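You operate a simulated robot arm through the tools that you are given. There is no shell and no other tool. Be economical: measure what you need, move in short steps, check, and stop when the job is done.

The job below is to be done with a simulated robot arm. You get a single attempt, and the scene is never put back.

## Task
Open the green drawer, take the orange sponge on the counter above the trunk and put it away in the narrow bay of the green drawer and shut the drawer again. Put the blue letter tile labelled "t" from the long white table top on top of the white battery pack. Take the nifty sign on the clear front of the round table and put it away on the mending bench top. Take the black flash battery and leave it on the blue plaque. Take the green refill jar and leave it on the purple plaque. Take the tank bottle on the middle of the counter and put it away on the middle of the wardrobe worktop. The order is free. Set down upright: black flash battery, green refill jar, tank bottle.

Only the result counts: the job must be done as asked and must still hold three seconds after the hand-in. Knocking over, shifting, dropping, spilling or breaking anything else fails it.

## Robot
A 7-joint arm with a fingered hand on a trunk, on a base that drives. Base frame: it is fixed to the floor where the robot stands at the start and does not move with it; the origin is under the middle of the robot, x ahead of it, y to its left, z up; the surface under the hand at the start is at about z = 0.78. Lengths are in m, angles in rad, forces in N, time in s.
Its first joint turns from -2.897 to 2.897 rad. Places, roughly: black flash battery [-4.75, -2, 1]; blue letter tile [-2.25, -1.75, 0.75]; blue plaque [-2, -1.75, 0.75]; green drawer [0.7, -0.1, 0.7]; green refill jar [-4.75, -2.75, 1]; mending bench top [0.8, -4.6, 0.9]; middle of the wardrobe worktop (96x22 cm) [-1.74, -5.34, 0.8]; narrow bay of the green drawer [0.7, 0.1, 0.6]; nifty sign [-3.25, -1.75, 0.75]; orange sponge (7x5x4 cm) [0.7, 0.4, 0.8]; purple plaque [-4.75, -3.25, 0.75]; tank bottle [0.75, -0.25, 0.75]; white battery pack [-2.25, -2, 0.75]. Payload 4.7 kg.
The TCP is the grasp point between the finger pads, 0.036 m short of the fingertips. In the tool frame z runs along the fingers and y along their closing line. The gripper opens to 0.12 m. The gripper's body begins 0.042 m behind the TCP. The gripper is a hand of 5 fingers: y runs from the thumb to the fingers, the wrist lies at [-0.018, -0.122, -0.21] in the tool frame.
Orientation is that of the tool frame in the base frame, as [roll, pitch, yaw] about the fixed x, y, z axes, in that order (R = Rz(yaw) Ry(pitch) Rx(roll)). With the fingers straight down and the wrist toward the robot, the tool's x, y and z point along [0, 1, 0], [1, 0, 0] and [0, 0, -1] of the base frame.

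## Interface
- The arm moves only by the tool jog_arm. Its argument "steps" is text: rows parted by semicolons, each of 6 numbers parted by spaces: the shift along the base's x, y, z in m, then the turn, a rotation vector about the base's x, y, z in rad. In form: x y z ax ay az; .... A call has 1 to 10 rows; each row shifts and turns the commanded pose from where the row before left it. Rows are played at 5 a second. More than 0.05 m and 0.15 rad between two rows, and nothing of the call is played. A pose out of reach is approached as far as the arm can. The call stops where the force on the tool passes 40 N (or 10 N more than at its start, if that is more) or the arm is blocked; 0.2 s more then pass. In this call time passes only in rows, and 0.2 s behind the last. It gives the time, the measured TCP pose, the force on the tool (base axes), the opening and the grip force at its end, in the units of the frame above (readings bear some noise), with the torque about the TCP (base axes, N m) and any sound that the robot's microphone picked up.
- Cameras (640 x 400 px; columns grow to the right, rows downward): "scene" is now at [-0.2373, 0.0698, 1.2289]; the picture's right is [-0.13, -0.99, 0.00], its down [-0.45, 0.06, -0.89] and it looks along [0.88, -0.11, -0.46] (base axes); focal length 292 px, centre (320, 200). "wrist" rides on the gripper at [0.073, -0.091, -0.143] in the tool frame; the picture's right is [-0.80, 0.28, -0.53], its down [-0.53, -0.73, 0.42] and it looks along [-0.27, 0.62, 0.74] (tool axes); focal length 234 px, centre (320, 200). There is no depth. A picture from a camera that has moved, and an enlarged one, comes with that camera's place and axes in the base frame and with its lens.
- capture(camera): a new picture of that camera. It takes no simulated time.
- roll_base(legs): drives the robot by 1 to 6 legs, each [ahead, turn to the left] in m and rad, along the robot's own axes; the way and the turn of a leg run together, so that a leg with both is an arc; at most 1.5 m and 3.142 rad a leg. The arm and the cameras ride along, it lands a little off, and it stops where it bumps. It gives what a move gives.
- set_fingers(index, middle, ring, little, thumb_bend, thumb_turn): sets how far each is bent, from 0 (flat) to 1 (curled in); at 0.3 the hand is open as for a grip, at 0.7 the pads meet at the TCP. One left out holds its place. A second passes; each finger stops where it meets its share of the squeeze, and holds until it gets a number again. It is the only way to open and close the hand. It gives what a move gives, with no picture; readings hold the bend of each and the force on index, middle, ring, little, thumb and palm. thumb_turn goes from beside the hand (0) to across from the fingers (1), as for a grip.
- aim_head(pan, tilt): turns the head with the scene camera to pan (to the left, within 2.496 rad either way) and tilt (down, from -0.506 to 1.204), counted from straight ahead of the robot. It gives what a move gives.
- enlarge(camera, box): a new picture of the part [left, top, right, bottom] of that camera's present view, enlarged. It takes no simulated time.
- sign_off(): hands the job in; it is judged then, once.

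Go step by step. Nothing tells you exact positions but the pictures and the camera data: compare them with the known pose of the tool, close in by small moves and look again before you grip or let go. The budget is 207 turns and 200 pictures, counting those below and the enlarged ones. Unless the task says otherwise, let go and move clear before handing in, and close with one line.

The tools are called as name(argument=value, ...) on one line, values as JSON. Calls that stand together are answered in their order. jog_arm: Moves the arm, as the interface text tells. Its arguments: {"type":"object","properties":{"steps":{"type":"string"}},"required":["steps"]} The other tools are called the same way: set_fingers (index, middle, ring, little, thumb_bend, thumb_turn) moves the fingers one by one; roll_base (legs) drives the base; aim_head (pan, tilt) turns the head that bears the scene camera; capture (camera) takes a picture; enlarge (camera, box) takes an enlarged picture of a part of a camera's view; sign_off () hands the job in.

At the start:

```text
time_s: 0.0
eef_pos: [0.8217, 0.168, 1.0543]
ee_rot: [3.141, 0.0, 1.571]
ft_force: [-0.7, -0.2, -0.1]
wrist_torque: [-0.03, 0.03, 0.0]
opening: 0.1196
finger_force: 0.1
shape: jaw
bend: [0.3, 0.3, 0.3, 0.3, 0.3, 0.98]
finger forces: [0.1, 0.0, 0.0, 0.0, 0.0, 0.0]
robot x, y, heading: [-0.0003, -0.0008, 0.004]
head pan, tilt: [-0.126, 0.475]
```

scene: 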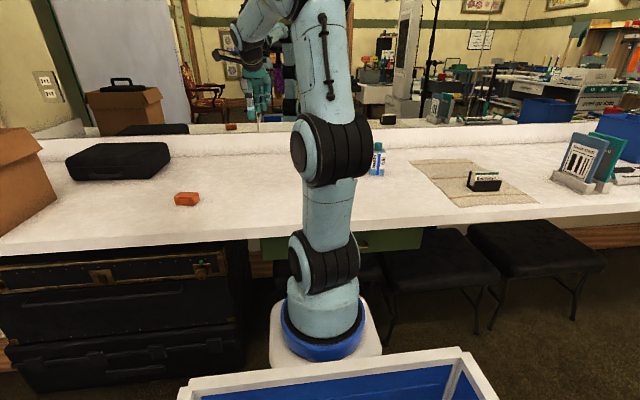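
wrist: 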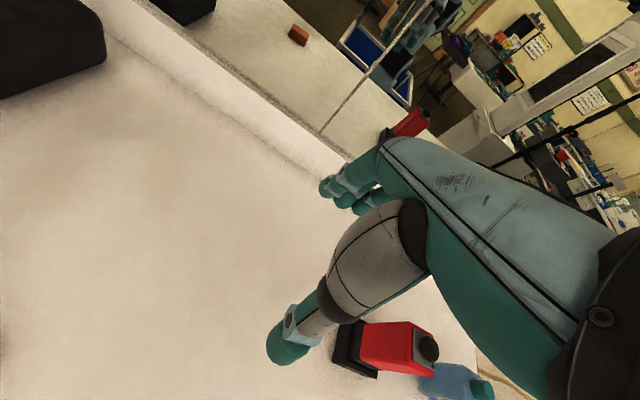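

I see the counter with the orange sponge to the left, the tank bottle behind the arm, and the green drawer's front below the counter edge. I'll look closer at the drawer and bottle first.

enlarge(camera="scene", box=[240, 200, 460, 337])

enlarge(camera="scene", box=[150, 110, 420, 279])

enlarge(camera="wrist", box=[240, 60, 640, 400])

```text
2.91 times, centred on (350, 268) of scene
camera zoom: at [-0.2373, 0.0698, 1.2289], right [-0.13, -0.99, 0.0], down [-0.45, 0.06, -0.89], along [0.88, -0.11, -0.46], focal length 850 px, centre (233, 1)
```

zoom: 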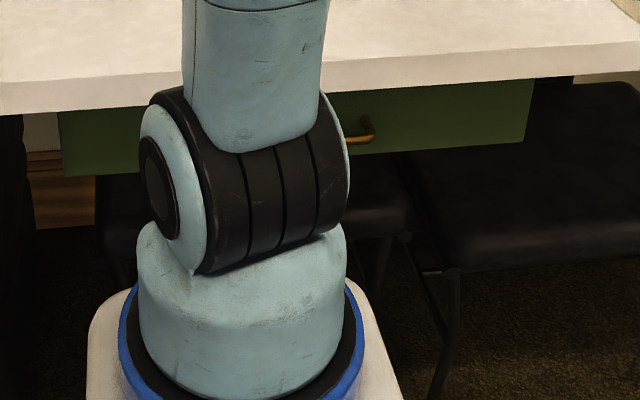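

```text
2.37 times, centred on (285, 194) of scene
camera zoom: at [-0.2373, 0.0698, 1.2289], right [-0.13, -0.99, 0.0], down [-0.45, 0.06, -0.89], along [0.88, -0.11, -0.46], focal length 692 px, centre (403, 213)
```

zoom: 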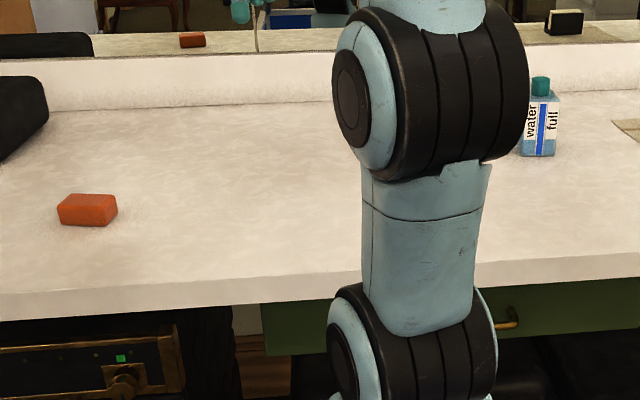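

```text
1.18 times, centred on (440, 230) of wrist
camera zoom: at [0.7304, 0.24, 1.1986], right [0.28, -0.8, 0.53], down [-0.73, -0.53, -0.42], along [0.62, -0.27, -0.74], focal length 276 px, centre (179, 165)
```

zoom: 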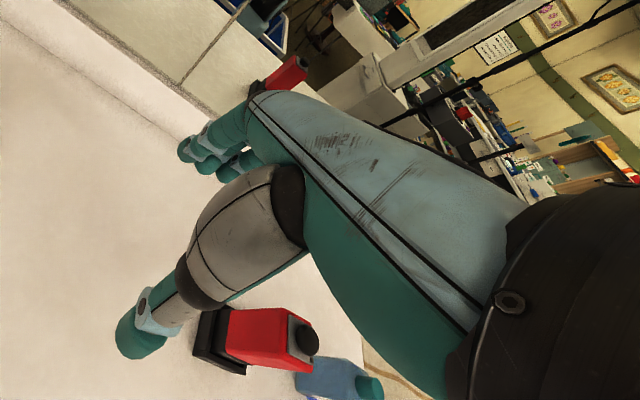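

The drawer's handle seems to be at about [0.43, -0.1, 0.71], the sponge at [0.64, 0.39] and the bottle at [0.80, -0.29]. There's also a red thing near the bottle behind the arm. I'll look around to know what room I have behind me.

aim_head(pan=2.4, tilt=0.5)

capture(camera="scene")

aim_head(pan=-2.4, tilt=0.4)

capture(camera="scene")

aim_head(pan=-1.3, tilt=0.4)

capture(camera="scene")

```text
time_s: 2.3
eef_pos: [0.8223, 0.1687, 1.0546]
ee_rot: [-3.141, 0.0, 1.57]
ft_force: [-0.8, 0.3, -0.5]
wrist_torque: [-0.06, 0.0, 0.01]
opening: 0.1196
finger_force: 0.1
shape: jaw
bend: [0.3, 0.3, 0.3, 0.3, 0.3, 0.98]
finger forces: [0.1, 0.0, 0.1, 0.0, 0.0, 0.0]
robot x, y, heading: [0.0011, -0.0034, -0.001]
head pan, tilt: [2.4, 0.499]
```

```text
194 pictures are left
camera scene: at [-0.3951, 0.1428, 1.2267], right [0.68, 0.74, 0.0], down [0.35, -0.32, -0.88], along [-0.65, 0.59, -0.48], focal length 292 px, centre (320, 200)
```

scene: 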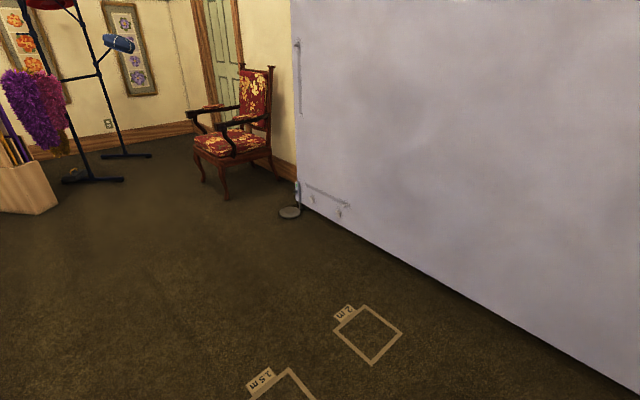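

```text
time_s: 6.1
eef_pos: [0.8211, 0.1677, 1.0543]
ee_rot: [3.141, 0.0, 1.571]
ft_force: [-0.1, -0.3, 0.1]
wrist_torque: [0.01, 0.0, 0.0]
opening: 0.1196
finger_force: 0.1
shape: jaw
bend: [0.3, 0.3, 0.3, 0.3, 0.3, 0.98]
finger forces: [0.1, 0.0, 0.0, 0.0, 0.0, 0.1]
robot x, y, heading: [-0.0024, 0.002, -0.001]
head pan, tilt: [-2.4, 0.4]
```

```text
193 pictures are left
camera scene: at [-0.3964, 0.0187, 1.2359], right [-0.68, 0.74, 0.0], down [0.29, 0.26, -0.92], along [-0.68, -0.62, -0.39], focal length 292 px, centre (320, 200)
```

scene: 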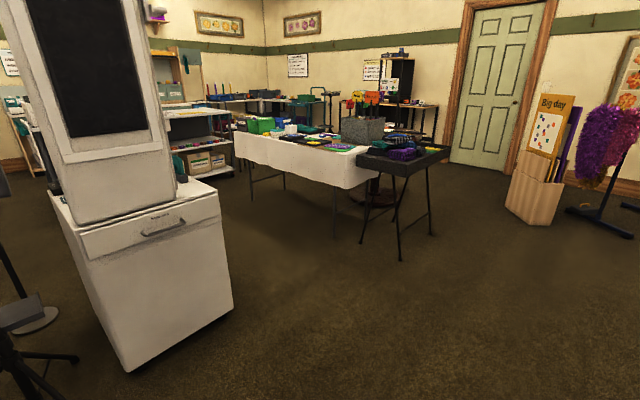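

```text
time_s: 7.4
eef_pos: [0.8217, 0.1694, 1.0549]
ee_rot: [3.141, 0.001, 1.569]
ft_force: [-0.6, 0.7, 0.4]
wrist_torque: [-0.01, 0.0, -0.02]
opening: 0.1196
finger_force: 0.3
shape: jaw
bend: [0.3, 0.3, 0.3, 0.3, 0.3, 0.98]
finger forces: [0.0, 0.1, 0.0, 0.0, 0.0, 0.0]
robot x, y, heading: [-0.0023, 0.0014, 0.001]
head pan, tilt: [-1.3, 0.4]
```

```text
192 pictures are left
camera scene: at [-0.3034, -0.008, 1.2359], right [-0.96, -0.27, 0.0], down [-0.1, 0.38, -0.92], along [0.25, -0.89, -0.39], focal length 292 px, centre (320, 200)
```

scene: 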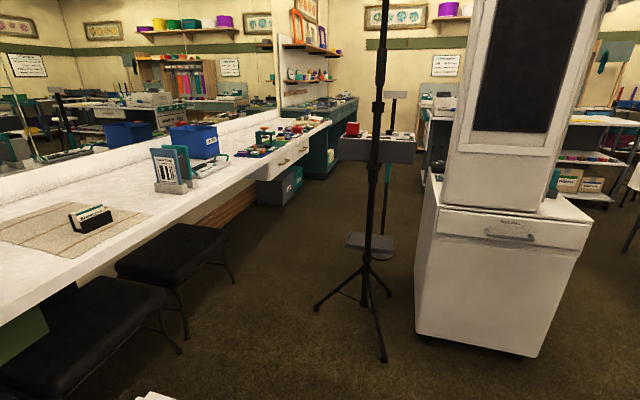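

Behind the robot is free floor; I'll back off 0.4 m and look at the drawer front.

roll_base(legs=[[-0.4, 0]])

aim_head(pan=0.0, tilt=0.45)

capture(camera="scene")

capture(camera="wrist")

```text
time_s: 9.9
eef_pos: [0.4201, 0.1684, 1.0547]
ee_rot: [3.141, -0.001, 1.57]
ft_force: [0.4, 0.1, -0.8]
wrist_torque: [-0.01, -0.01, -0.01]
opening: 0.1197
finger_force: 0.1
shape: jaw
bend: [0.3, 0.3, 0.3, 0.3, 0.3, 0.98]
finger forces: [0.1, 0.1, 0.0, 0.0, 0.0, 0.0]
robot x, y, heading: [-0.4011, -0.0012, 0.002]
head pan, tilt: [-1.3, 0.4]
```

```text
time_s: 11.4
eef_pos: [0.4201, 0.1672, 1.0544]
ee_rot: [3.14, -0.001, 1.571]
ft_force: [-0.5, 0.5, 0.0]
wrist_torque: [0.0, 0.04, 0.01]
opening: 0.1195
finger_force: 0.1
shape: jaw
bend: [0.3, 0.3, 0.3, 0.3, 0.3, 0.98]
finger forces: [0.1, 0.0, 0.0, 0.0, 0.0, 0.0]
robot x, y, heading: [-0.4023, 0.0008, 0.004]
head pan, tilt: [0.0, 0.45]
```

```text
191 pictures are left
camera scene: at [-0.6378, 0.081, 1.2312], right [0.0, -1.0, 0.0], down [-0.44, 0.0, -0.9], along [0.9, 0.0, -0.44], focal length 292 px, centre (320, 200)
```

scene: 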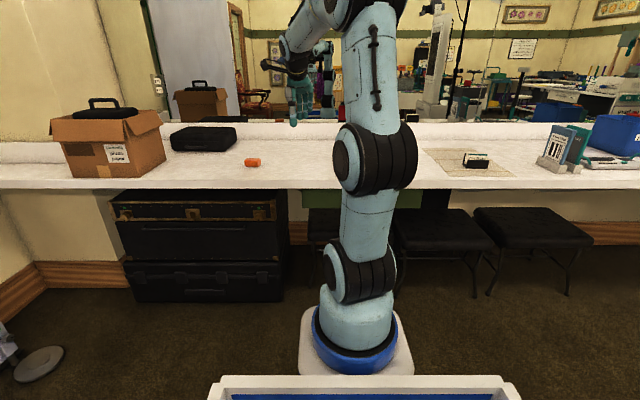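

```text
190 pictures are left
camera wrist: at [0.3287, 0.2403, 1.1986], right [0.28, -0.8, 0.53], down [-0.73, -0.53, -0.42], along [0.62, -0.27, -0.74], focal length 234 px, centre (320, 200)
```

wrist: 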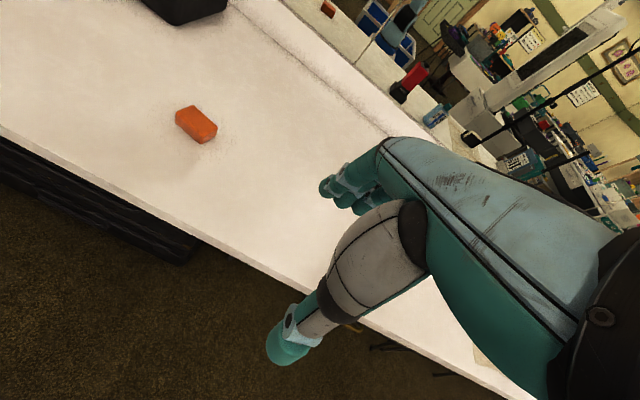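

The arm hides the handle from the head. I'll turn the base left to look past the arm at the drawer.

roll_base(legs=[[0, 0.6]])

aim_head(pan=-0.7, tilt=0.45)

capture(camera="scene")

```text
time_s: 13.4
eef_pos: [0.1796, 0.6032, 1.0552]
ee_rot: [3.141, -0.001, 2.176]
ft_force: [-0.8, -0.4, 0.6]
wrist_torque: [-0.02, 0.02, -0.04]
opening: 0.1194
finger_force: 0.0
shape: jaw
bend: [0.3, 0.3, 0.3, 0.3, 0.3, 0.98]
finger forces: [0.0, 0.1, 0.0, 0.0, 0.0, 0.0]
robot x, y, heading: [-0.4008, 0.0, 0.605]
head pan, tilt: [0.0, 0.45]
```

```text
time_s: 14.5
eef_pos: [0.1795, 0.6031, 1.0541]
ee_rot: [3.141, 0.0, 2.173]
ft_force: [-0.1, 0.0, -0.5]
wrist_torque: [-0.01, -0.04, -0.01]
opening: 0.1197
finger_force: 0.1
shape: jaw
bend: [0.3, 0.3, 0.3, 0.3, 0.3, 0.98]
finger forces: [0.1, 0.1, 0.0, 0.1, 0.0, 0.0]
robot x, y, heading: [-0.4004, 0.0024, 0.602]
head pan, tilt: [-0.7, 0.45]
```

```text
189 pictures are left
camera scene: at [-0.6253, -0.1291, 1.2312], right [-0.09, -1.0, 0.0], down [-0.43, 0.04, -0.9], along [0.9, -0.09, -0.44], focal length 292 px, centre (320, 200)
```

scene: 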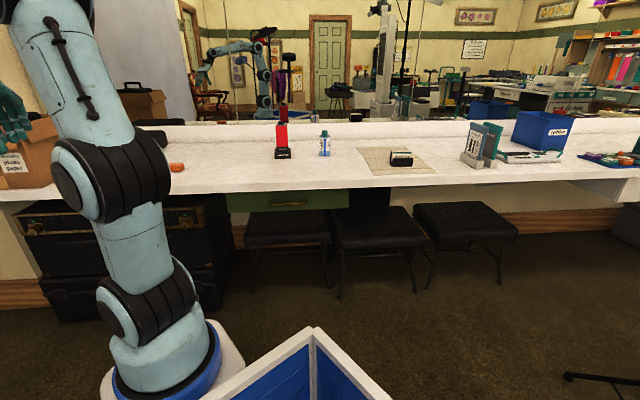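

enlarge(camera="scene", box=[215, 175, 365, 269])

enlarge(camera="scene", box=[230, 100, 460, 244])

```text
4.26 times, centred on (290, 222) of scene
camera zoom: at [-0.6253, -0.1291, 1.2312], right [-0.09, -1.0, 0.0], down [-0.43, 0.04, -0.9], along [0.9, -0.09, -0.44], focal length 1243 px, centre (448, 106)
```

zoom: 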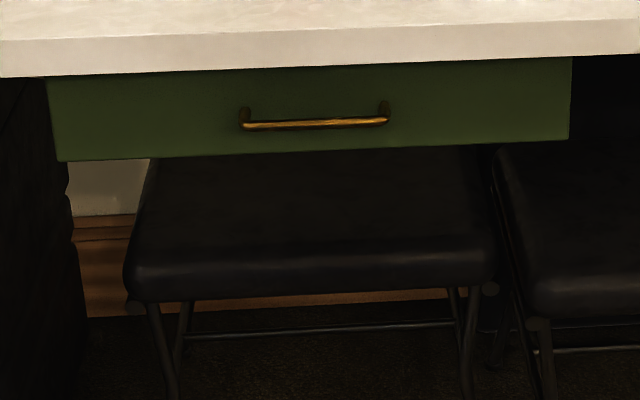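

```text
2.78 times, centred on (345, 172) of scene
camera zoom: at [-0.6253, -0.1291, 1.2312], right [-0.09, -1.0, 0.0], down [-0.43, 0.04, -0.9], along [0.9, -0.09, -0.44], focal length 812 px, centre (251, 278)
```

zoom: 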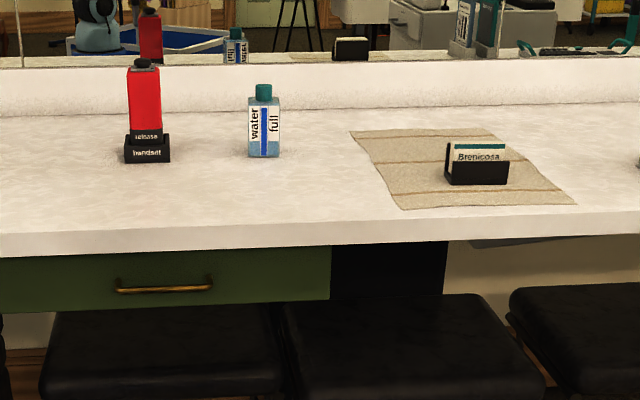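

The drawer handle is a horizontal bar about 14 cm wide, centred near [0.43, -0.11, 0.70]; the red thing is a handset on a base that I must avoid. I'll stand at about (-0.25, 0.3) so that handle, sponge and bay are all reachable without driving.

roll_base(legs=[[0, 0.5], [0.335, 0], [0, -1.1]])

aim_head(pan=-0.4, tilt=0.6)

capture(camera="scene")

```text
time_s: 20.9
eef_pos: [0.5685, 0.4632, 1.0545]
ee_rot: [-3.141, -0.001, 1.571]
ft_force: [0.3, 0.6, -0.3]
wrist_torque: [0.04, 0.01, -0.04]
opening: 0.1195
finger_force: 0.0
shape: jaw
bend: [0.3, 0.3, 0.3, 0.3, 0.3, 0.98]
finger forces: [0.0, 0.0, 0.0, 0.0, 0.0, 0.0]
robot x, y, heading: [-0.249, 0.2969, 0.003]
head pan, tilt: [-0.7, 0.45]
```

```text
time_s: 21.7
eef_pos: [0.5694, 0.4639, 1.054]
ee_rot: [-3.141, -0.001, 1.572]
ft_force: [-0.1, -0.1, -0.6]
wrist_torque: [-0.02, -0.03, -0.01]
opening: 0.1195
finger_force: 0.1
shape: jaw
bend: [0.3, 0.3, 0.3, 0.3, 0.3, 0.98]
finger forces: [0.1, 0.0, 0.0, 0.0, 0.0, 0.0]
robot x, y, heading: [-0.2515, 0.297, 0.0]
head pan, tilt: [-0.4, 0.6]
```

```text
186 pictures are left
camera scene: at [-0.4982, 0.3415, 1.2177], right [-0.39, -0.92, 0.0], down [-0.52, 0.22, -0.83], along [0.76, -0.32, -0.56], focal length 292 px, centre (320, 200)
```

scene: 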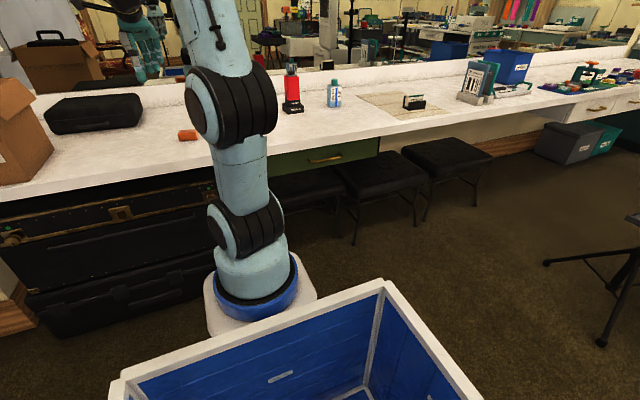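

The handle is visible from here too; I'll measure it again from this second viewpoint.

enlarge(camera="scene", box=[270, 120, 390, 195])

```text
5.33 times, centred on (330, 158) of scene
camera zoom: at [-0.4982, 0.3415, 1.2177], right [-0.39, -0.92, 0.0], down [-0.52, 0.22, -0.83], along [0.76, -0.32, -0.56], focal length 1558 px, centre (267, 427)
```

zoom: 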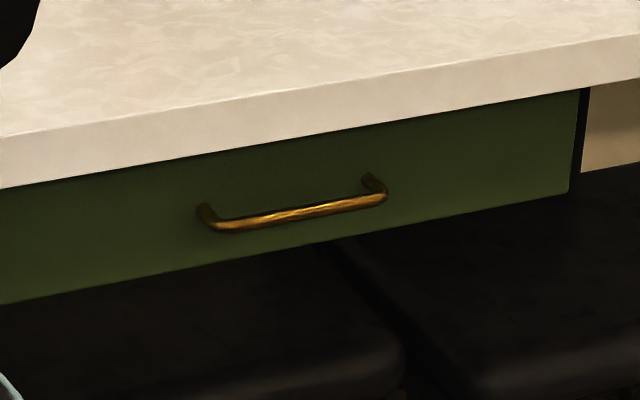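

The bar is at about [0.49, -0.104, 0.675], the counter edge at x≈0.48 above it. I'll bring the hand in front of the drawer and turn the fingers forward.

jog_arm(steps="-0.028 -0.041 0 0 0 0; -0.028 -0.041 0 0 0 0; -0.028 -0.041 0 0 -0.1 0; -0.028 -0.041 0 0 -0.15 0; -0.028 -0.041 0 0 -0.15 0; -0.028 -0.041 0 0 -0.15 0; -0.028 -0.041 0 0 -0.15 0; -0.028 -0.041 0 0 -0.15 0; -0.028 -0.041 0 0 -0.15 0; -0.028 -0.041 0 0 -0.15 0")

jog_arm(steps="0 -0.04 -0.03 0 -0.15 0; 0 -0.04 -0.03 0 -0.15 0; 0 -0.04 -0.03 0 -0.121 0; 0 -0.038 -0.03 0 0 0; 0 0 -0.045 0 0 0; 0 0 -0.045 0 0 0; 0 0 -0.045 0 0 0;0 0 -0.045 0 0 0")

set_fingers(index=0.48, middle=0.48, ring=0.48, little=0.48, thumb_bend=0.48)

capture(camera="scene")

capture(camera="wrist")

```text
time_s: 23.9
eef_pos: [0.2898, 0.0536, 1.0536]
ee_rot: [1.991, 0.003, 1.57]
ft_force: [0.3, 0.6, -0.1]
wrist_torque: [0.0, 0.02, 0.01]
opening: 0.1197
finger_force: 0.0
shape: jaw
bend: [0.3, 0.3, 0.3, 0.3, 0.3, 0.98]
finger forces: [0.1, 0.0, 0.0, 0.1, 0.1, 0.1]
robot x, y, heading: [-0.2537, 0.2948, -0.0]
head pan, tilt: [-0.4, 0.6]
```

```text
time_s: 25.7
eef_pos: [0.33, -0.1272, 0.7847]
ee_rot: [1.594, -0.003, 1.563]
ft_force: [0.8, 0.1, -0.6]
wrist_torque: [0.02, -0.03, 0.04]
opening: 0.1201
finger_force: 0.0
shape: jaw
bend: [0.3, 0.3, 0.3, 0.3, 0.3, 0.98]
finger forces: [0.0, 0.1, 0.0, 0.1, 0.1, 0.0]
out of reach, approached as far as the arm can: row 6, 7, 8
robot x, y, heading: [-0.2529, 0.2971, 0.001]
head pan, tilt: [-0.4, 0.6]
```

```text
time_s: 26.7
eef_pos: [0.3315, -0.1262, 0.7854]
ee_rot: [1.595, -0.005, 1.564]
ft_force: [-0.1, 0.9, 0.9]
wrist_torque: [0.03, 0.02, -0.02]
opening: 0.07
finger_force: 0.0
shape: fingers
bend: [0.48, 0.48, 0.48, 0.48, 0.48, 0.98]
finger forces: [0.1, 0.0, 0.0, 0.1, 0.0, 0.1]
robot x, y, heading: [-0.2532, 0.2922, 0.003]
head pan, tilt: [-0.4, 0.6]
```

```text
184 pictures are left
camera scene: at [-0.4981, 0.3415, 1.2176], right [-0.39, -0.92, 0.0], down [-0.52, 0.22, -0.82], along [0.76, -0.32, -0.57], focal length 292 px, centre (320, 200)
```

scene: 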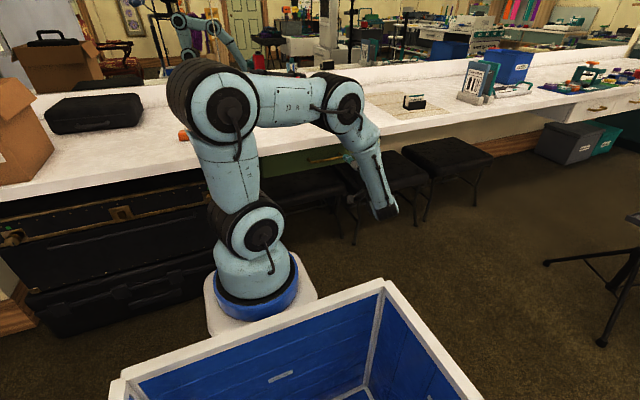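

```text
183 pictures are left
camera wrist: at [0.1862, -0.053, 0.6986], right [-0.52, -0.8, 0.29], down [0.4, -0.53, -0.74], along [0.75, -0.27, 0.6], focal length 234 px, centre (320, 200)
```

wrist: 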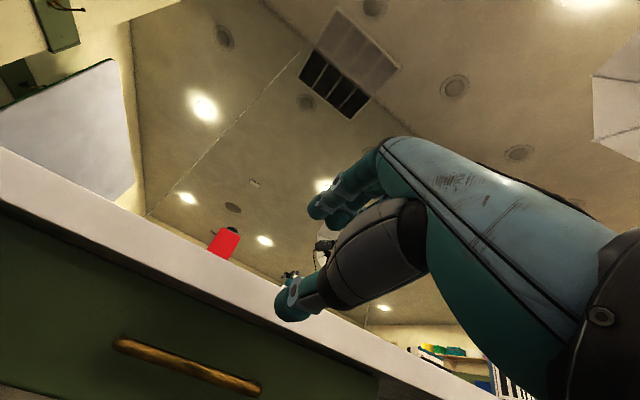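

At fully level fingers the arm can't go low enough. I'll tilt the fingers about 30° down and try again.

jog_arm(steps="0 0 0 0 0.15 0; 0 0 0 0 0.15 0; 0 0 0 0 0.15 0; 0 0 0 0 0.1 0; 0 0 -0.03 0 0 0; 0 0 -0.03 0 0 0")

```text
time_s: 28.1
eef_pos: [0.333, -0.1255, 0.7282]
ee_rot: [2.125, 0.001, 1.57]
ft_force: [0.6, 1.1, -0.3]
wrist_torque: [0.02, 0.02, 0.04]
opening: 0.0692
finger_force: 0.1
shape: fingers
bend: [0.48, 0.48, 0.48, 0.48, 0.48, 0.98]
finger forces: [0.0, 0.0, 0.0, 0.1, 0.0, 0.1]
robot x, y, heading: [-0.2497, 0.2965, -0.002]
head pan, tilt: [-0.4, 0.6]
```

That works. I'll lower further and come closer, then look.

jog_arm(steps="0 0.01 -0.03 0 0 0; 0 0.011 -0.03 0 0 0; 0.035 0 0 0 0 0; 0.035 0 0 0 0 0")

enlarge(camera="scene", box=[270, 100, 430, 200])

capture(camera="wrist")

```text
time_s: 29.1
eef_pos: [0.4017, -0.1066, 0.6673]
ee_rot: [2.12, 0.0, 1.571]
ft_force: [-0.1, -0.7, -0.5]
wrist_torque: [0.02, 0.0, 0.04]
opening: 0.0694
finger_force: 0.0
shape: fingers
bend: [0.48, 0.48, 0.48, 0.48, 0.48, 0.98]
finger forces: [0.0, 0.1, 0.0, 0.1, 0.0, 0.0]
robot x, y, heading: [-0.2555, 0.2971, 0.008]
head pan, tilt: [-0.4, 0.6]
```

```text
4.00 times, centred on (350, 150) of scene
camera zoom: at [-0.4983, 0.3415, 1.2176], right [-0.39, -0.92, 0.0], down [-0.52, 0.22, -0.82], along [0.76, -0.32, -0.57], focal length 1169 px, centre (200, 400)
```

zoom: 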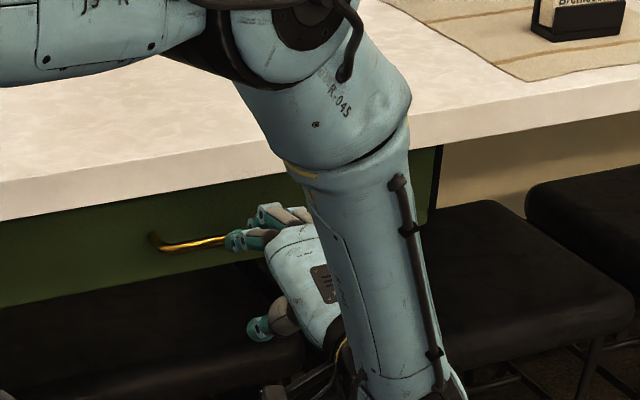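

```text
181 pictures are left
camera wrist: at [0.2317, -0.0337, 0.6649], right [-0.3, -0.8, 0.51], down [-0.02, -0.53, -0.85], along [0.95, -0.27, 0.14], focal length 234 px, centre (320, 200)
```

wrist: 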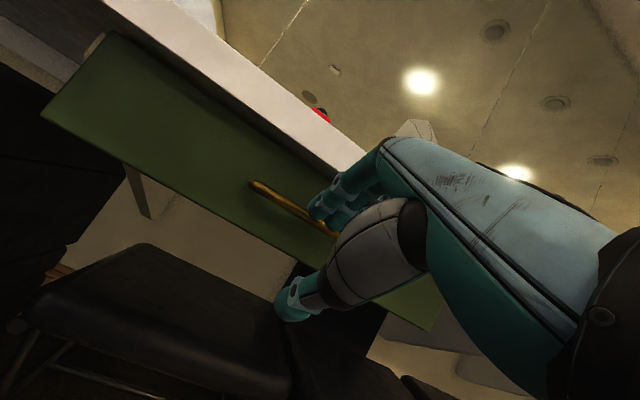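

The bar lies at z≈0.677; the upper fingers are level with it, so I'll narrow the hand, raise it and approach along the finger direction so the bar ends up between fingers and thumb.

set_fingers(index=0.57, middle=0.57, ring=0.57, little=0.57, thumb_bend=0.57)

jog_arm(steps="0 0 0.03 0 0 0; 0.01 0 0.028 0 0 0; 0.017 0 -0.0105 0 0 0; 0.017 0 -0.0105 0 0 0")

enlarge(camera="scene", box=[270, 100, 430, 200])

enlarge(camera="wrist", box=[200, 120, 480, 340])

```text
time_s: 30.1
eef_pos: [0.4007, -0.1054, 0.6669]
ee_rot: [2.118, 0.001, 1.569]
ft_force: [-0.1, -0.2, -0.1]
wrist_torque: [-0.01, 0.0, 0.03]
opening: 0.0457
finger_force: 0.0
shape: fingers
bend: [0.56, 0.56, 0.56, 0.56, 0.56, 0.98]
finger forces: [0.0, 0.0, 0.1, 0.0, 0.0, 0.0]
robot x, y, heading: [-0.2505, 0.2958, 0.004]
head pan, tilt: [-0.4, 0.6]
```

```text
time_s: 31.1
eef_pos: [0.4446, -0.1056, 0.702]
ee_rot: [2.123, -0.002, 1.569]
ft_force: [-13.8, 1.8, -4.3]
wrist_torque: [0.03, -0.33, -0.15]
opening: 0.0458
finger_force: 7.1
shape: fingers
bend: [0.56, 0.61, 0.57, 0.56, 0.56, 0.98]
finger forces: [0.1, 12.7, 1.3, 0.0, 0.0, 0.0]
robot x, y, heading: [-0.2543, 0.2979, -0.0]
head pan, tilt: [-0.4, 0.6]
```

```text
4.00 times, centred on (350, 150) of scene
camera zoom: at [-0.4985, 0.3416, 1.2176], right [-0.39, -0.92, 0.0], down [-0.52, 0.22, -0.83], along [0.76, -0.32, -0.56], focal length 1169 px, centre (200, 400)
```

zoom: 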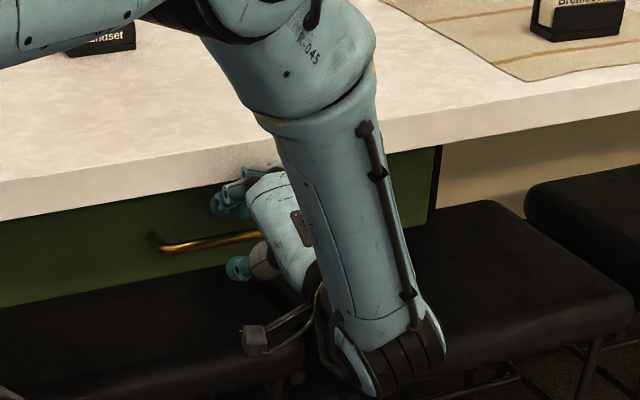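

```text
1.82 times, centred on (340, 230) of wrist
camera zoom: at [0.2737, -0.0335, 0.7007], right [-0.3, -0.8, 0.51], down [-0.02, -0.53, -0.85], along [0.95, -0.27, 0.14], focal length 426 px, centre (284, 146)
```

zoom: 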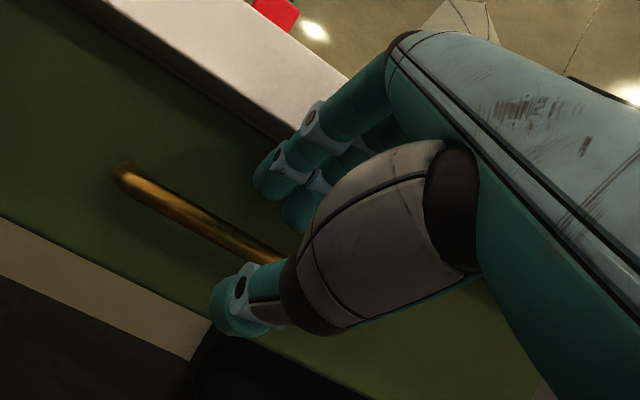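

The hand straddles the bar but the middle finger touches something (likely the counter's lower edge). I'll back off, flatten the tilt to about 20° and come in slightly lower.

jog_arm(steps="-0.02 0 0.0 0 0 0; -0.003 0 -0.005 0 -0.15 0; 0.018 0 -0.007 0 -0.03 0; 0.015 0 -0.004 0 0 0; 0.013 0 -0.004 0 0 0")

enlarge(camera="wrist", box=[200, 120, 480, 340])

```text
time_s: 32.4
eef_pos: [0.4641, -0.1062, 0.681]
ee_rot: [1.942, -0.006, 1.567]
ft_force: [-10.8, 2.5, -5.1]
wrist_torque: [-0.04, -0.48, -0.05]
opening: 0.0445
finger_force: 5.9
shape: fingers
bend: [0.56, 0.59, 0.56, 0.56, 0.56, 0.98]
finger forces: [1.2, 10.7, 0.1, 0.0, 0.0, 0.0]
robot x, y, heading: [-0.2507, 0.2962, 0.002]
head pan, tilt: [-0.4, 0.6]
stopped in row 5: the force on the tool passed its limit at 43 N (the readings are from after the stop); the commanded pose is now the measured one
```

```text
1.82 times, centred on (340, 230) of wrist
camera zoom: at [0.2975, -0.0333, 0.6488], right [-0.39, -0.81, 0.45], down [0.13, -0.53, -0.84], along [0.91, -0.27, 0.31], focal length 426 px, centre (284, 146)
```

zoom: 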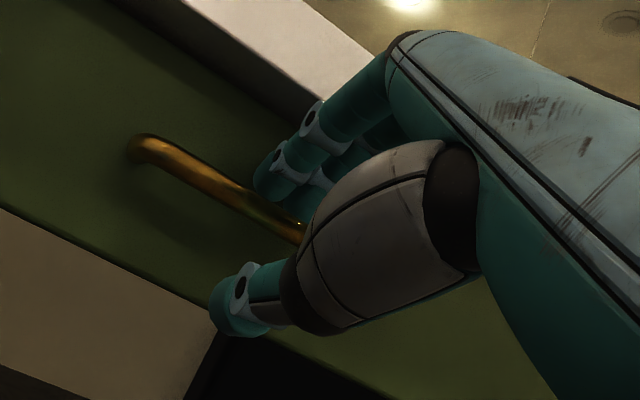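

The fingers now reach over the bar and touch the drawer face. I'll close the hand on the bar.

set_fingers(index=0.8, middle=0.8, ring=0.8, little=0.8, thumb_bend=0.75)

enlarge(camera="wrist", box=[200, 120, 480, 340])

```text
time_s: 33.6
eef_pos: [0.4657, -0.1083, 0.687]
ee_rot: [1.932, 0.005, 1.566]
ft_force: [1.0, 0.5, 15.2]
wrist_torque: [-0.79, 0.36, 0.72]
opening: 0.0027
finger_force: 35.9
shape: fingers
bend: [0.79, 0.78, 0.78, 0.79, 0.71, 0.97]
finger forces: [0.0, 8.7, 11.7, 20.1, 31.8, 0.1]
robot x, y, heading: [-0.2532, 0.2953, 0.002]
head pan, tilt: [-0.4, 0.6]
stopped: the force on the tool passed its limit at 40 N (the readings are from after the stop); the commanded pose is now the measured one
```

```text
1.82 times, centred on (340, 230) of wrist
camera zoom: at [0.2995, -0.0365, 0.6532], right [-0.39, -0.8, 0.45], down [0.14, -0.54, -0.83], along [0.91, -0.27, 0.32], focal length 426 px, centre (284, 146)
```

zoom: 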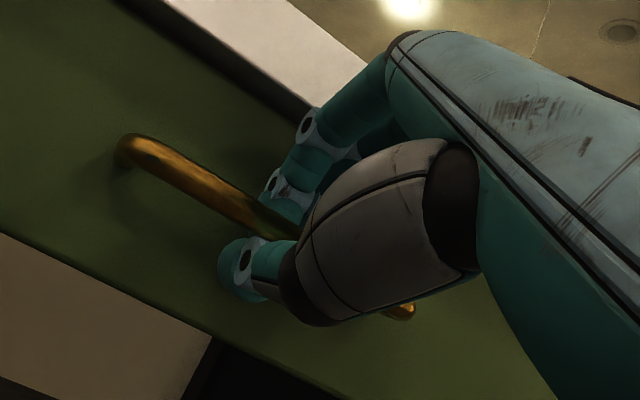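

The hand holds the bar. I'll pull gently toward the robot.

jog_arm(steps="-0.01 0 0 0 0 0; -0.015 0 0 0 0 0; -0.015 0 0 0 0 0; -0.02 0 0 0 0 0")

enlarge(camera="wrist", box=[100, 100, 480, 400])

```text
time_s: 34.6
eef_pos: [0.4041, -0.1096, 0.687]
ee_rot: [1.935, 0.003, 1.565]
ft_force: [1.3, 1.1, 31.2]
wrist_torque: [-1.13, 0.24, 0.59]
opening: 0.0019
finger_force: 38.4
shape: fingers
bend: [0.79, 0.78, 0.78, 0.79, 0.71, 0.97]
finger forces: [0.1, 8.6, 13.0, 23.4, 31.0, 0.0]
robot x, y, heading: [-0.2535, 0.2935, -0.004]
head pan, tilt: [-0.4, 0.6]
```

```text
1.33 times, centred on (290, 250) of wrist
camera zoom: at [0.2389, -0.036, 0.6527], right [-0.4, -0.8, 0.45], down [0.13, -0.53, -0.83], along [0.91, -0.27, 0.32], focal length 312 px, centre (360, 133)
```

zoom: 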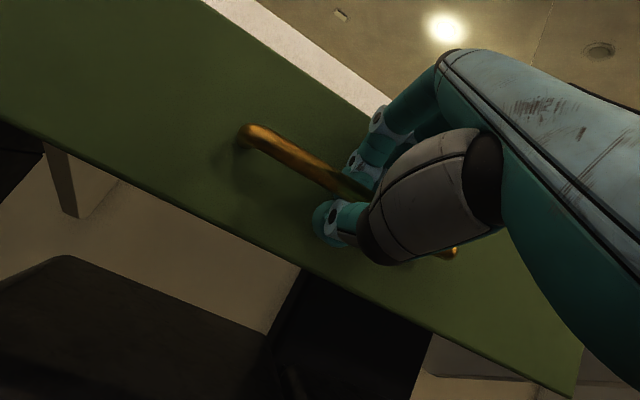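

The drawer follows. I'll relieve the vertical load a little and pull on.

jog_arm(steps="-0.02 0 0.003 0 0 0; -0.025 0 0.002 0 0 0; -0.025 0 0 0 0 0; -0.025 0 0 0 0 0; -0.025 0 0 0 0 0; -0.025 0 0 0 0 0; -0.025 0 0 0 0 0; -0.02 0 0 0 0 0")

capture(camera="scene")

```text
time_s: 36.4
eef_pos: [0.2144, -0.1091, 0.6897]
ee_rot: [1.938, 0.0, 1.566]
ft_force: [2.3, -5.1, 2.3]
wrist_torque: [-0.56, 0.4, 0.79]
opening: 0.0035
finger_force: 34.2
shape: fingers
bend: [0.79, 0.78, 0.78, 0.78, 0.7, 0.97]
finger forces: [0.0, 8.1, 10.8, 15.8, 34.5, 0.1]
robot x, y, heading: [-0.2527, 0.2957, 0.001]
head pan, tilt: [-0.4, 0.6]
```

```text
175 pictures are left
camera scene: at [-0.4985, 0.3419, 1.2176], right [-0.39, -0.92, 0.0], down [-0.52, 0.22, -0.82], along [0.76, -0.32, -0.57], focal length 292 px, centre (320, 200)
```

scene: 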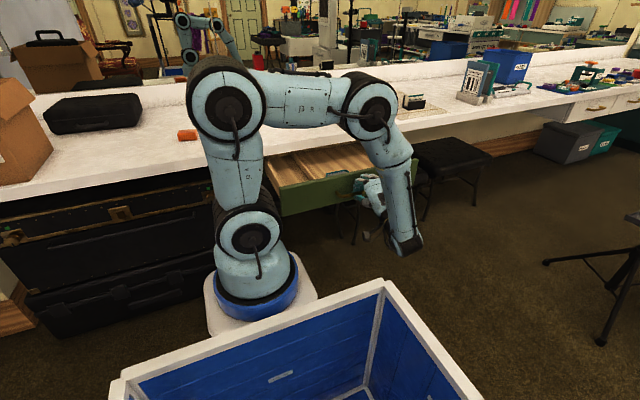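

The drawer is open about 25 cm. Let me look inside.

enlarge(camera="scene", box=[250, 120, 410, 220])

```text
4.00 times, centred on (330, 170) of scene
camera zoom: at [-0.4985, 0.3419, 1.2176], right [-0.39, -0.92, 0.0], down [-0.52, 0.22, -0.82], along [0.76, -0.32, -0.57], focal length 1169 px, centre (280, 320)
```

zoom: 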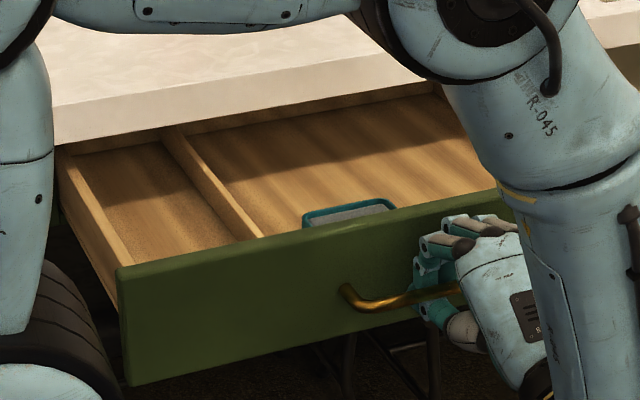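

The narrow bay is on the left: about x 0.28–0.5, y 0.04–0.14, floor near z 0.635. I'll let go of the handle and back the hand off.

set_fingers(index=0.5, middle=0.5, ring=0.5, little=0.5, thumb_bend=0.45)

jog_arm(steps="-0.02 0 0.007 0 0 0; -0.025 0 0.008 0 0 0; -0.025 0 0.008 0 0 0; -0.01 0 0.045 0 0 0; 0 0 0.045 0 0 0; 0 0 0.045 0 0.1 0; 0 0 0.045 0 0.15 0; 0 0 0.045 0 0.15 0; 0 0 0.04 0 0.15 0; 0 0 0.02 0 0.15 0")

capture(camera="scene")

```text
time_s: 37.4
eef_pos: [0.2151, -0.1091, 0.6895]
ee_rot: [1.937, 0.0, 1.567]
ft_force: [0.2, 0.0, 0.0]
wrist_torque: [0.01, 0.0, -0.05]
opening: 0.0699
finger_force: 0.1
shape: fingers
bend: [0.5, 0.5, 0.5, 0.5, 0.45, 0.97]
finger forces: [0.0, 0.0, 0.0, 0.0, 0.1, 0.0]
robot x, y, heading: [-0.2521, 0.2955, 0.002]
head pan, tilt: [-0.4, 0.6]
```

```text
time_s: 39.6
eef_pos: [0.1343, -0.1084, 0.9979]
ee_rot: [2.639, 0.002, 1.565]
ft_force: [-0.1, -1.0, 0.3]
wrist_torque: [0.02, 0.02, 0.06]
opening: 0.0704
finger_force: 0.0
shape: fingers
bend: [0.5, 0.5, 0.5, 0.5, 0.45, 0.97]
finger forces: [0.0, 0.1, 0.1, 0.1, 0.0, 0.1]
robot x, y, heading: [-0.2542, 0.297, -0.008]
head pan, tilt: [-0.4, 0.6]
```

```text
173 pictures are left
camera scene: at [-0.4985, 0.3419, 1.2176], right [-0.39, -0.92, 0.0], down [-0.52, 0.22, -0.82], along [0.76, -0.32, -0.57], focal length 292 px, centre (320, 200)
```

scene: 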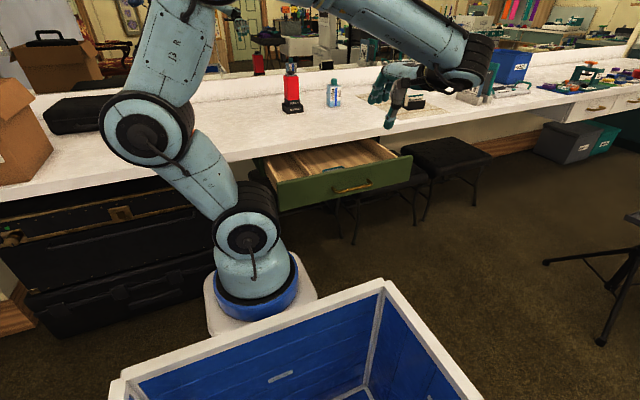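

The handle is free and the drawer stays open. Next, hand back to pointing down and over to the sponge.

jog_arm(steps="0.034 0.035 0 0 0.15 0; 0.034 0.035 0 0 0.15 0; 0.034 0.035 0 0 0.15 0; 0.034 0.035 0 0 0.053 0; 0.034 0.035 0 0 0 0; 0.034 0.035 0 0 0 0; 0.034 0.035 0 0 0 0; 0.034 0.035 0 0 0 0; 0.034 0.035 0 0 0 0; 0.034 0.035 0 0 0 0")

jog_arm(steps="0.03 0.035 0 0 0 0; 0.03 0.035 0 0 0 0; 0.03 0.035 0 0 0 0; 0.03 0.032 0 0 0 0")

set_fingers(index=0.3, middle=0.3, ring=0.3, little=0.3, thumb_bend=0.3)

aim_head(pan=0.1, tilt=0.5)

capture(camera="scene")

capture(camera="wrist")

```text
time_s: 41.8
eef_pos: [0.4731, 0.2426, 0.9988]
ee_rot: [3.138, 0.005, 1.569]
ft_force: [0.4, 0.0, 1.2]
wrist_torque: [-0.02, 0.02, 0.01]
opening: 0.0703
finger_force: 0.1
shape: fingers
bend: [0.5, 0.5, 0.5, 0.5, 0.45, 0.98]
finger forces: [0.0, 0.0, 0.0, 0.0, 0.0, 0.0]
robot x, y, heading: [-0.2492, 0.2968, -0.006]
head pan, tilt: [-0.4, 0.6]
```

```text
time_s: 42.8
eef_pos: [0.5945, 0.3796, 0.9974]
ee_rot: [3.138, 0.006, 1.569]
ft_force: [-0.4, 0.5, 0.7]
wrist_torque: [-0.03, -0.02, 0.02]
opening: 0.0704
finger_force: 0.1
shape: fingers
bend: [0.5, 0.5, 0.5, 0.5, 0.45, 0.98]
finger forces: [0.0, 0.0, 0.1, 0.0, 0.1, 0.1]
robot x, y, heading: [-0.2519, 0.2937, 0.002]
head pan, tilt: [-0.4, 0.6]
```

```text
time_s: 43.8
eef_pos: [0.5933, 0.3789, 0.9986]
ee_rot: [3.14, 0.004, 1.571]
ft_force: [-0.4, -0.1, 0.0]
wrist_torque: [-0.04, -0.02, 0.02]
opening: 0.1218
finger_force: 0.0
shape: fingers
bend: [0.3, 0.3, 0.3, 0.3, 0.3, 0.98]
finger forces: [0.1, 0.0, 0.0, 0.1, 0.0, 0.1]
robot x, y, heading: [-0.2499, 0.2981, 0.001]
head pan, tilt: [-0.4, 0.6]
```

```text
time_s: 44.7
eef_pos: [0.5932, 0.3785, 0.9967]
ee_rot: [3.139, 0.003, 1.569]
ft_force: [-0.2, -0.3, -0.7]
wrist_torque: [-0.01, 0.01, -0.01]
opening: 0.1221
finger_force: 0.0
shape: fingers
bend: [0.3, 0.3, 0.3, 0.3, 0.3, 0.98]
finger forces: [0.0, 0.1, 0.0, 0.0, 0.0, 0.0]
robot x, y, heading: [-0.2526, 0.2991, -0.0]
head pan, tilt: [0.099, 0.499]
```

```text
172 pictures are left
camera scene: at [-0.4893, 0.3855, 1.2267], right [0.1, -1.0, 0.0], down [-0.48, -0.05, -0.88], along [0.87, 0.09, -0.48], focal length 292 px, centre (320, 200)
```

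scene: 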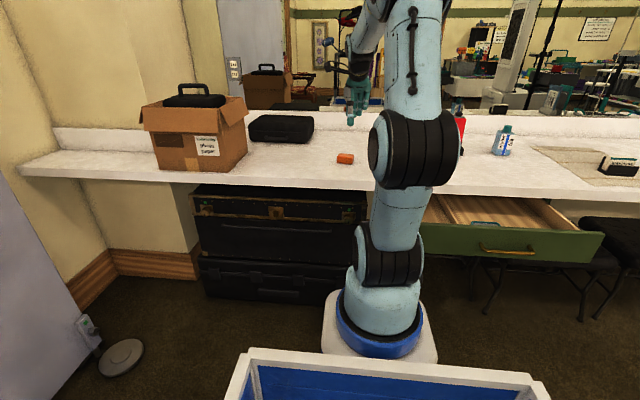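

```text
171 pictures are left
camera wrist: at [0.503, 0.4512, 1.1406], right [0.28, -0.8, 0.53], down [-0.73, -0.53, -0.42], along [0.62, -0.27, -0.74], focal length 234 px, centre (320, 200)
```

wrist: 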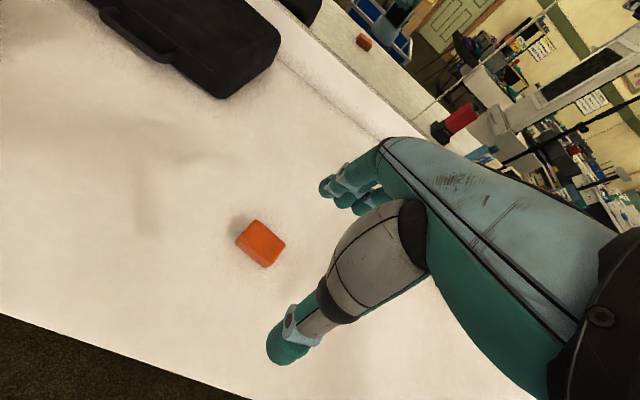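

enlarge(camera="wrist", box=[200, 200, 320, 275])

```text
5.33 times, centred on (260, 238) of wrist
camera zoom: at [0.503, 0.4512, 1.1406], right [0.28, -0.8, 0.53], down [-0.73, -0.53, -0.42], along [0.62, -0.27, -0.74], focal length 1249 px, centre (640, 0)
```

zoom: 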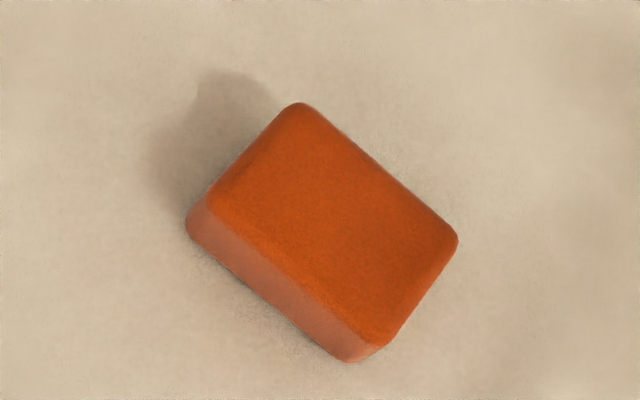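

The sponge is at about [0.65, 0.394], its long side turned ~0.19 rad from y. I'll align and descend to just above it.

jog_arm(steps="0.028 0.008 -0.02 0 0 -0.1; 0.028 0.008 -0.03 0 0 -0.09; 0 0 -0.04 0 0 0; 0 0 -0.03 0 0 0")

capture(camera="wrist")

enlarge(camera="scene", box=[280, 90, 440, 190])

```text
time_s: 45.7
eef_pos: [0.6522, 0.3947, 0.8787]
ee_rot: [3.14, 0.005, 1.379]
ft_force: [-1.0, -0.6, 0.3]
wrist_torque: [-0.02, 0.01, -0.02]
opening: 0.1219
finger_force: 0.1
shape: fingers
bend: [0.3, 0.3, 0.3, 0.3, 0.3, 0.98]
finger forces: [0.0, 0.0, 0.0, 0.1, 0.0, 0.1]
robot x, y, heading: [-0.2538, 0.295, 0.004]
head pan, tilt: [0.099, 0.499]
```

```text
169 pictures are left
camera wrist: at [0.5754, 0.484, 1.0218], right [0.12, -0.84, 0.53], down [-0.82, -0.38, -0.42], along [0.56, -0.38, -0.73], focal length 234 px, centre (320, 200)
```

wrist: 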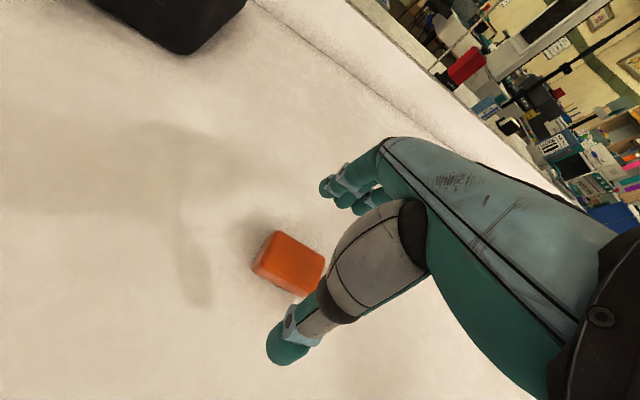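

```text
4.00 times, centred on (360, 140) of scene
camera zoom: at [-0.4894, 0.3856, 1.2267], right [0.1, -1.0, 0.0], down [-0.48, -0.05, -0.88], along [0.87, 0.09, -0.48], focal length 1169 px, centre (160, 440)
```

zoom: 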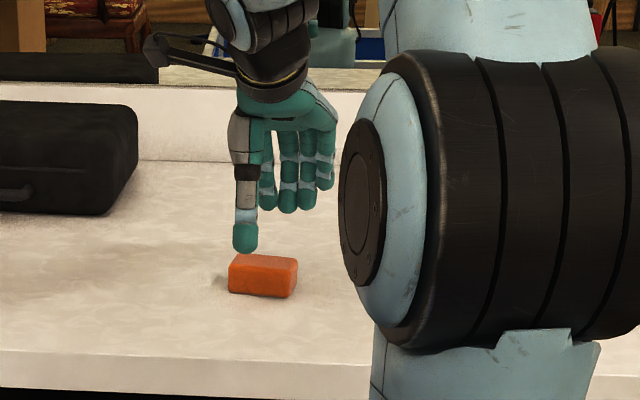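

The hand is centred on the sponge with thumb and fingers on both sides. I'll descend and grip.

jog_arm(steps="0 0 -0.02 0 0 0; 0 0 -0.02 0 0 0; 0 0 -0.015 0 0 0")

set_fingers(index=0.62, middle=0.62, ring=0.5, little=0.5, thumb_bend=0.62)

capture(camera="wrist")

```text
time_s: 46.5
eef_pos: [0.6512, 0.3946, 0.8241]
ee_rot: [3.137, 0.004, 1.381]
ft_force: [0.0, -0.9, -0.1]
wrist_torque: [0.0, 0.01, 0.0]
opening: 0.1221
finger_force: 0.0
shape: fingers
bend: [0.3, 0.3, 0.3, 0.3, 0.3, 0.98]
finger forces: [0.1, 0.1, 0.0, 0.0, 0.0, 0.0]
robot x, y, heading: [-0.2506, 0.2938, 0.001]
head pan, tilt: [0.099, 0.499]
```

```text
time_s: 47.5
eef_pos: [0.6512, 0.3951, 0.8236]
ee_rot: [3.141, 0.002, 1.378]
ft_force: [-0.4, 0.2, -0.3]
wrist_torque: [0.01, 0.0, 0.02]
opening: 0.0429
finger_force: 6.4
shape: fingers
bend: [0.58, 0.59, 0.5, 0.5, 0.57, 0.97]
finger forces: [3.4, 3.2, 0.0, 0.1, 6.6, 0.0]
robot x, y, heading: [-0.2463, 0.2998, -0.004]
head pan, tilt: [0.099, 0.499]
```

```text
167 pictures are left
camera wrist: at [0.5755, 0.4836, 0.9664], right [0.12, -0.84, 0.53], down [-0.82, -0.39, -0.42], along [0.56, -0.38, -0.74], focal length 234 px, centre (320, 200)
```

wrist: 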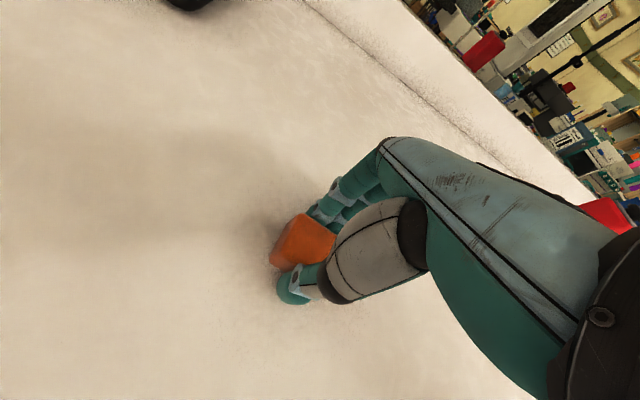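

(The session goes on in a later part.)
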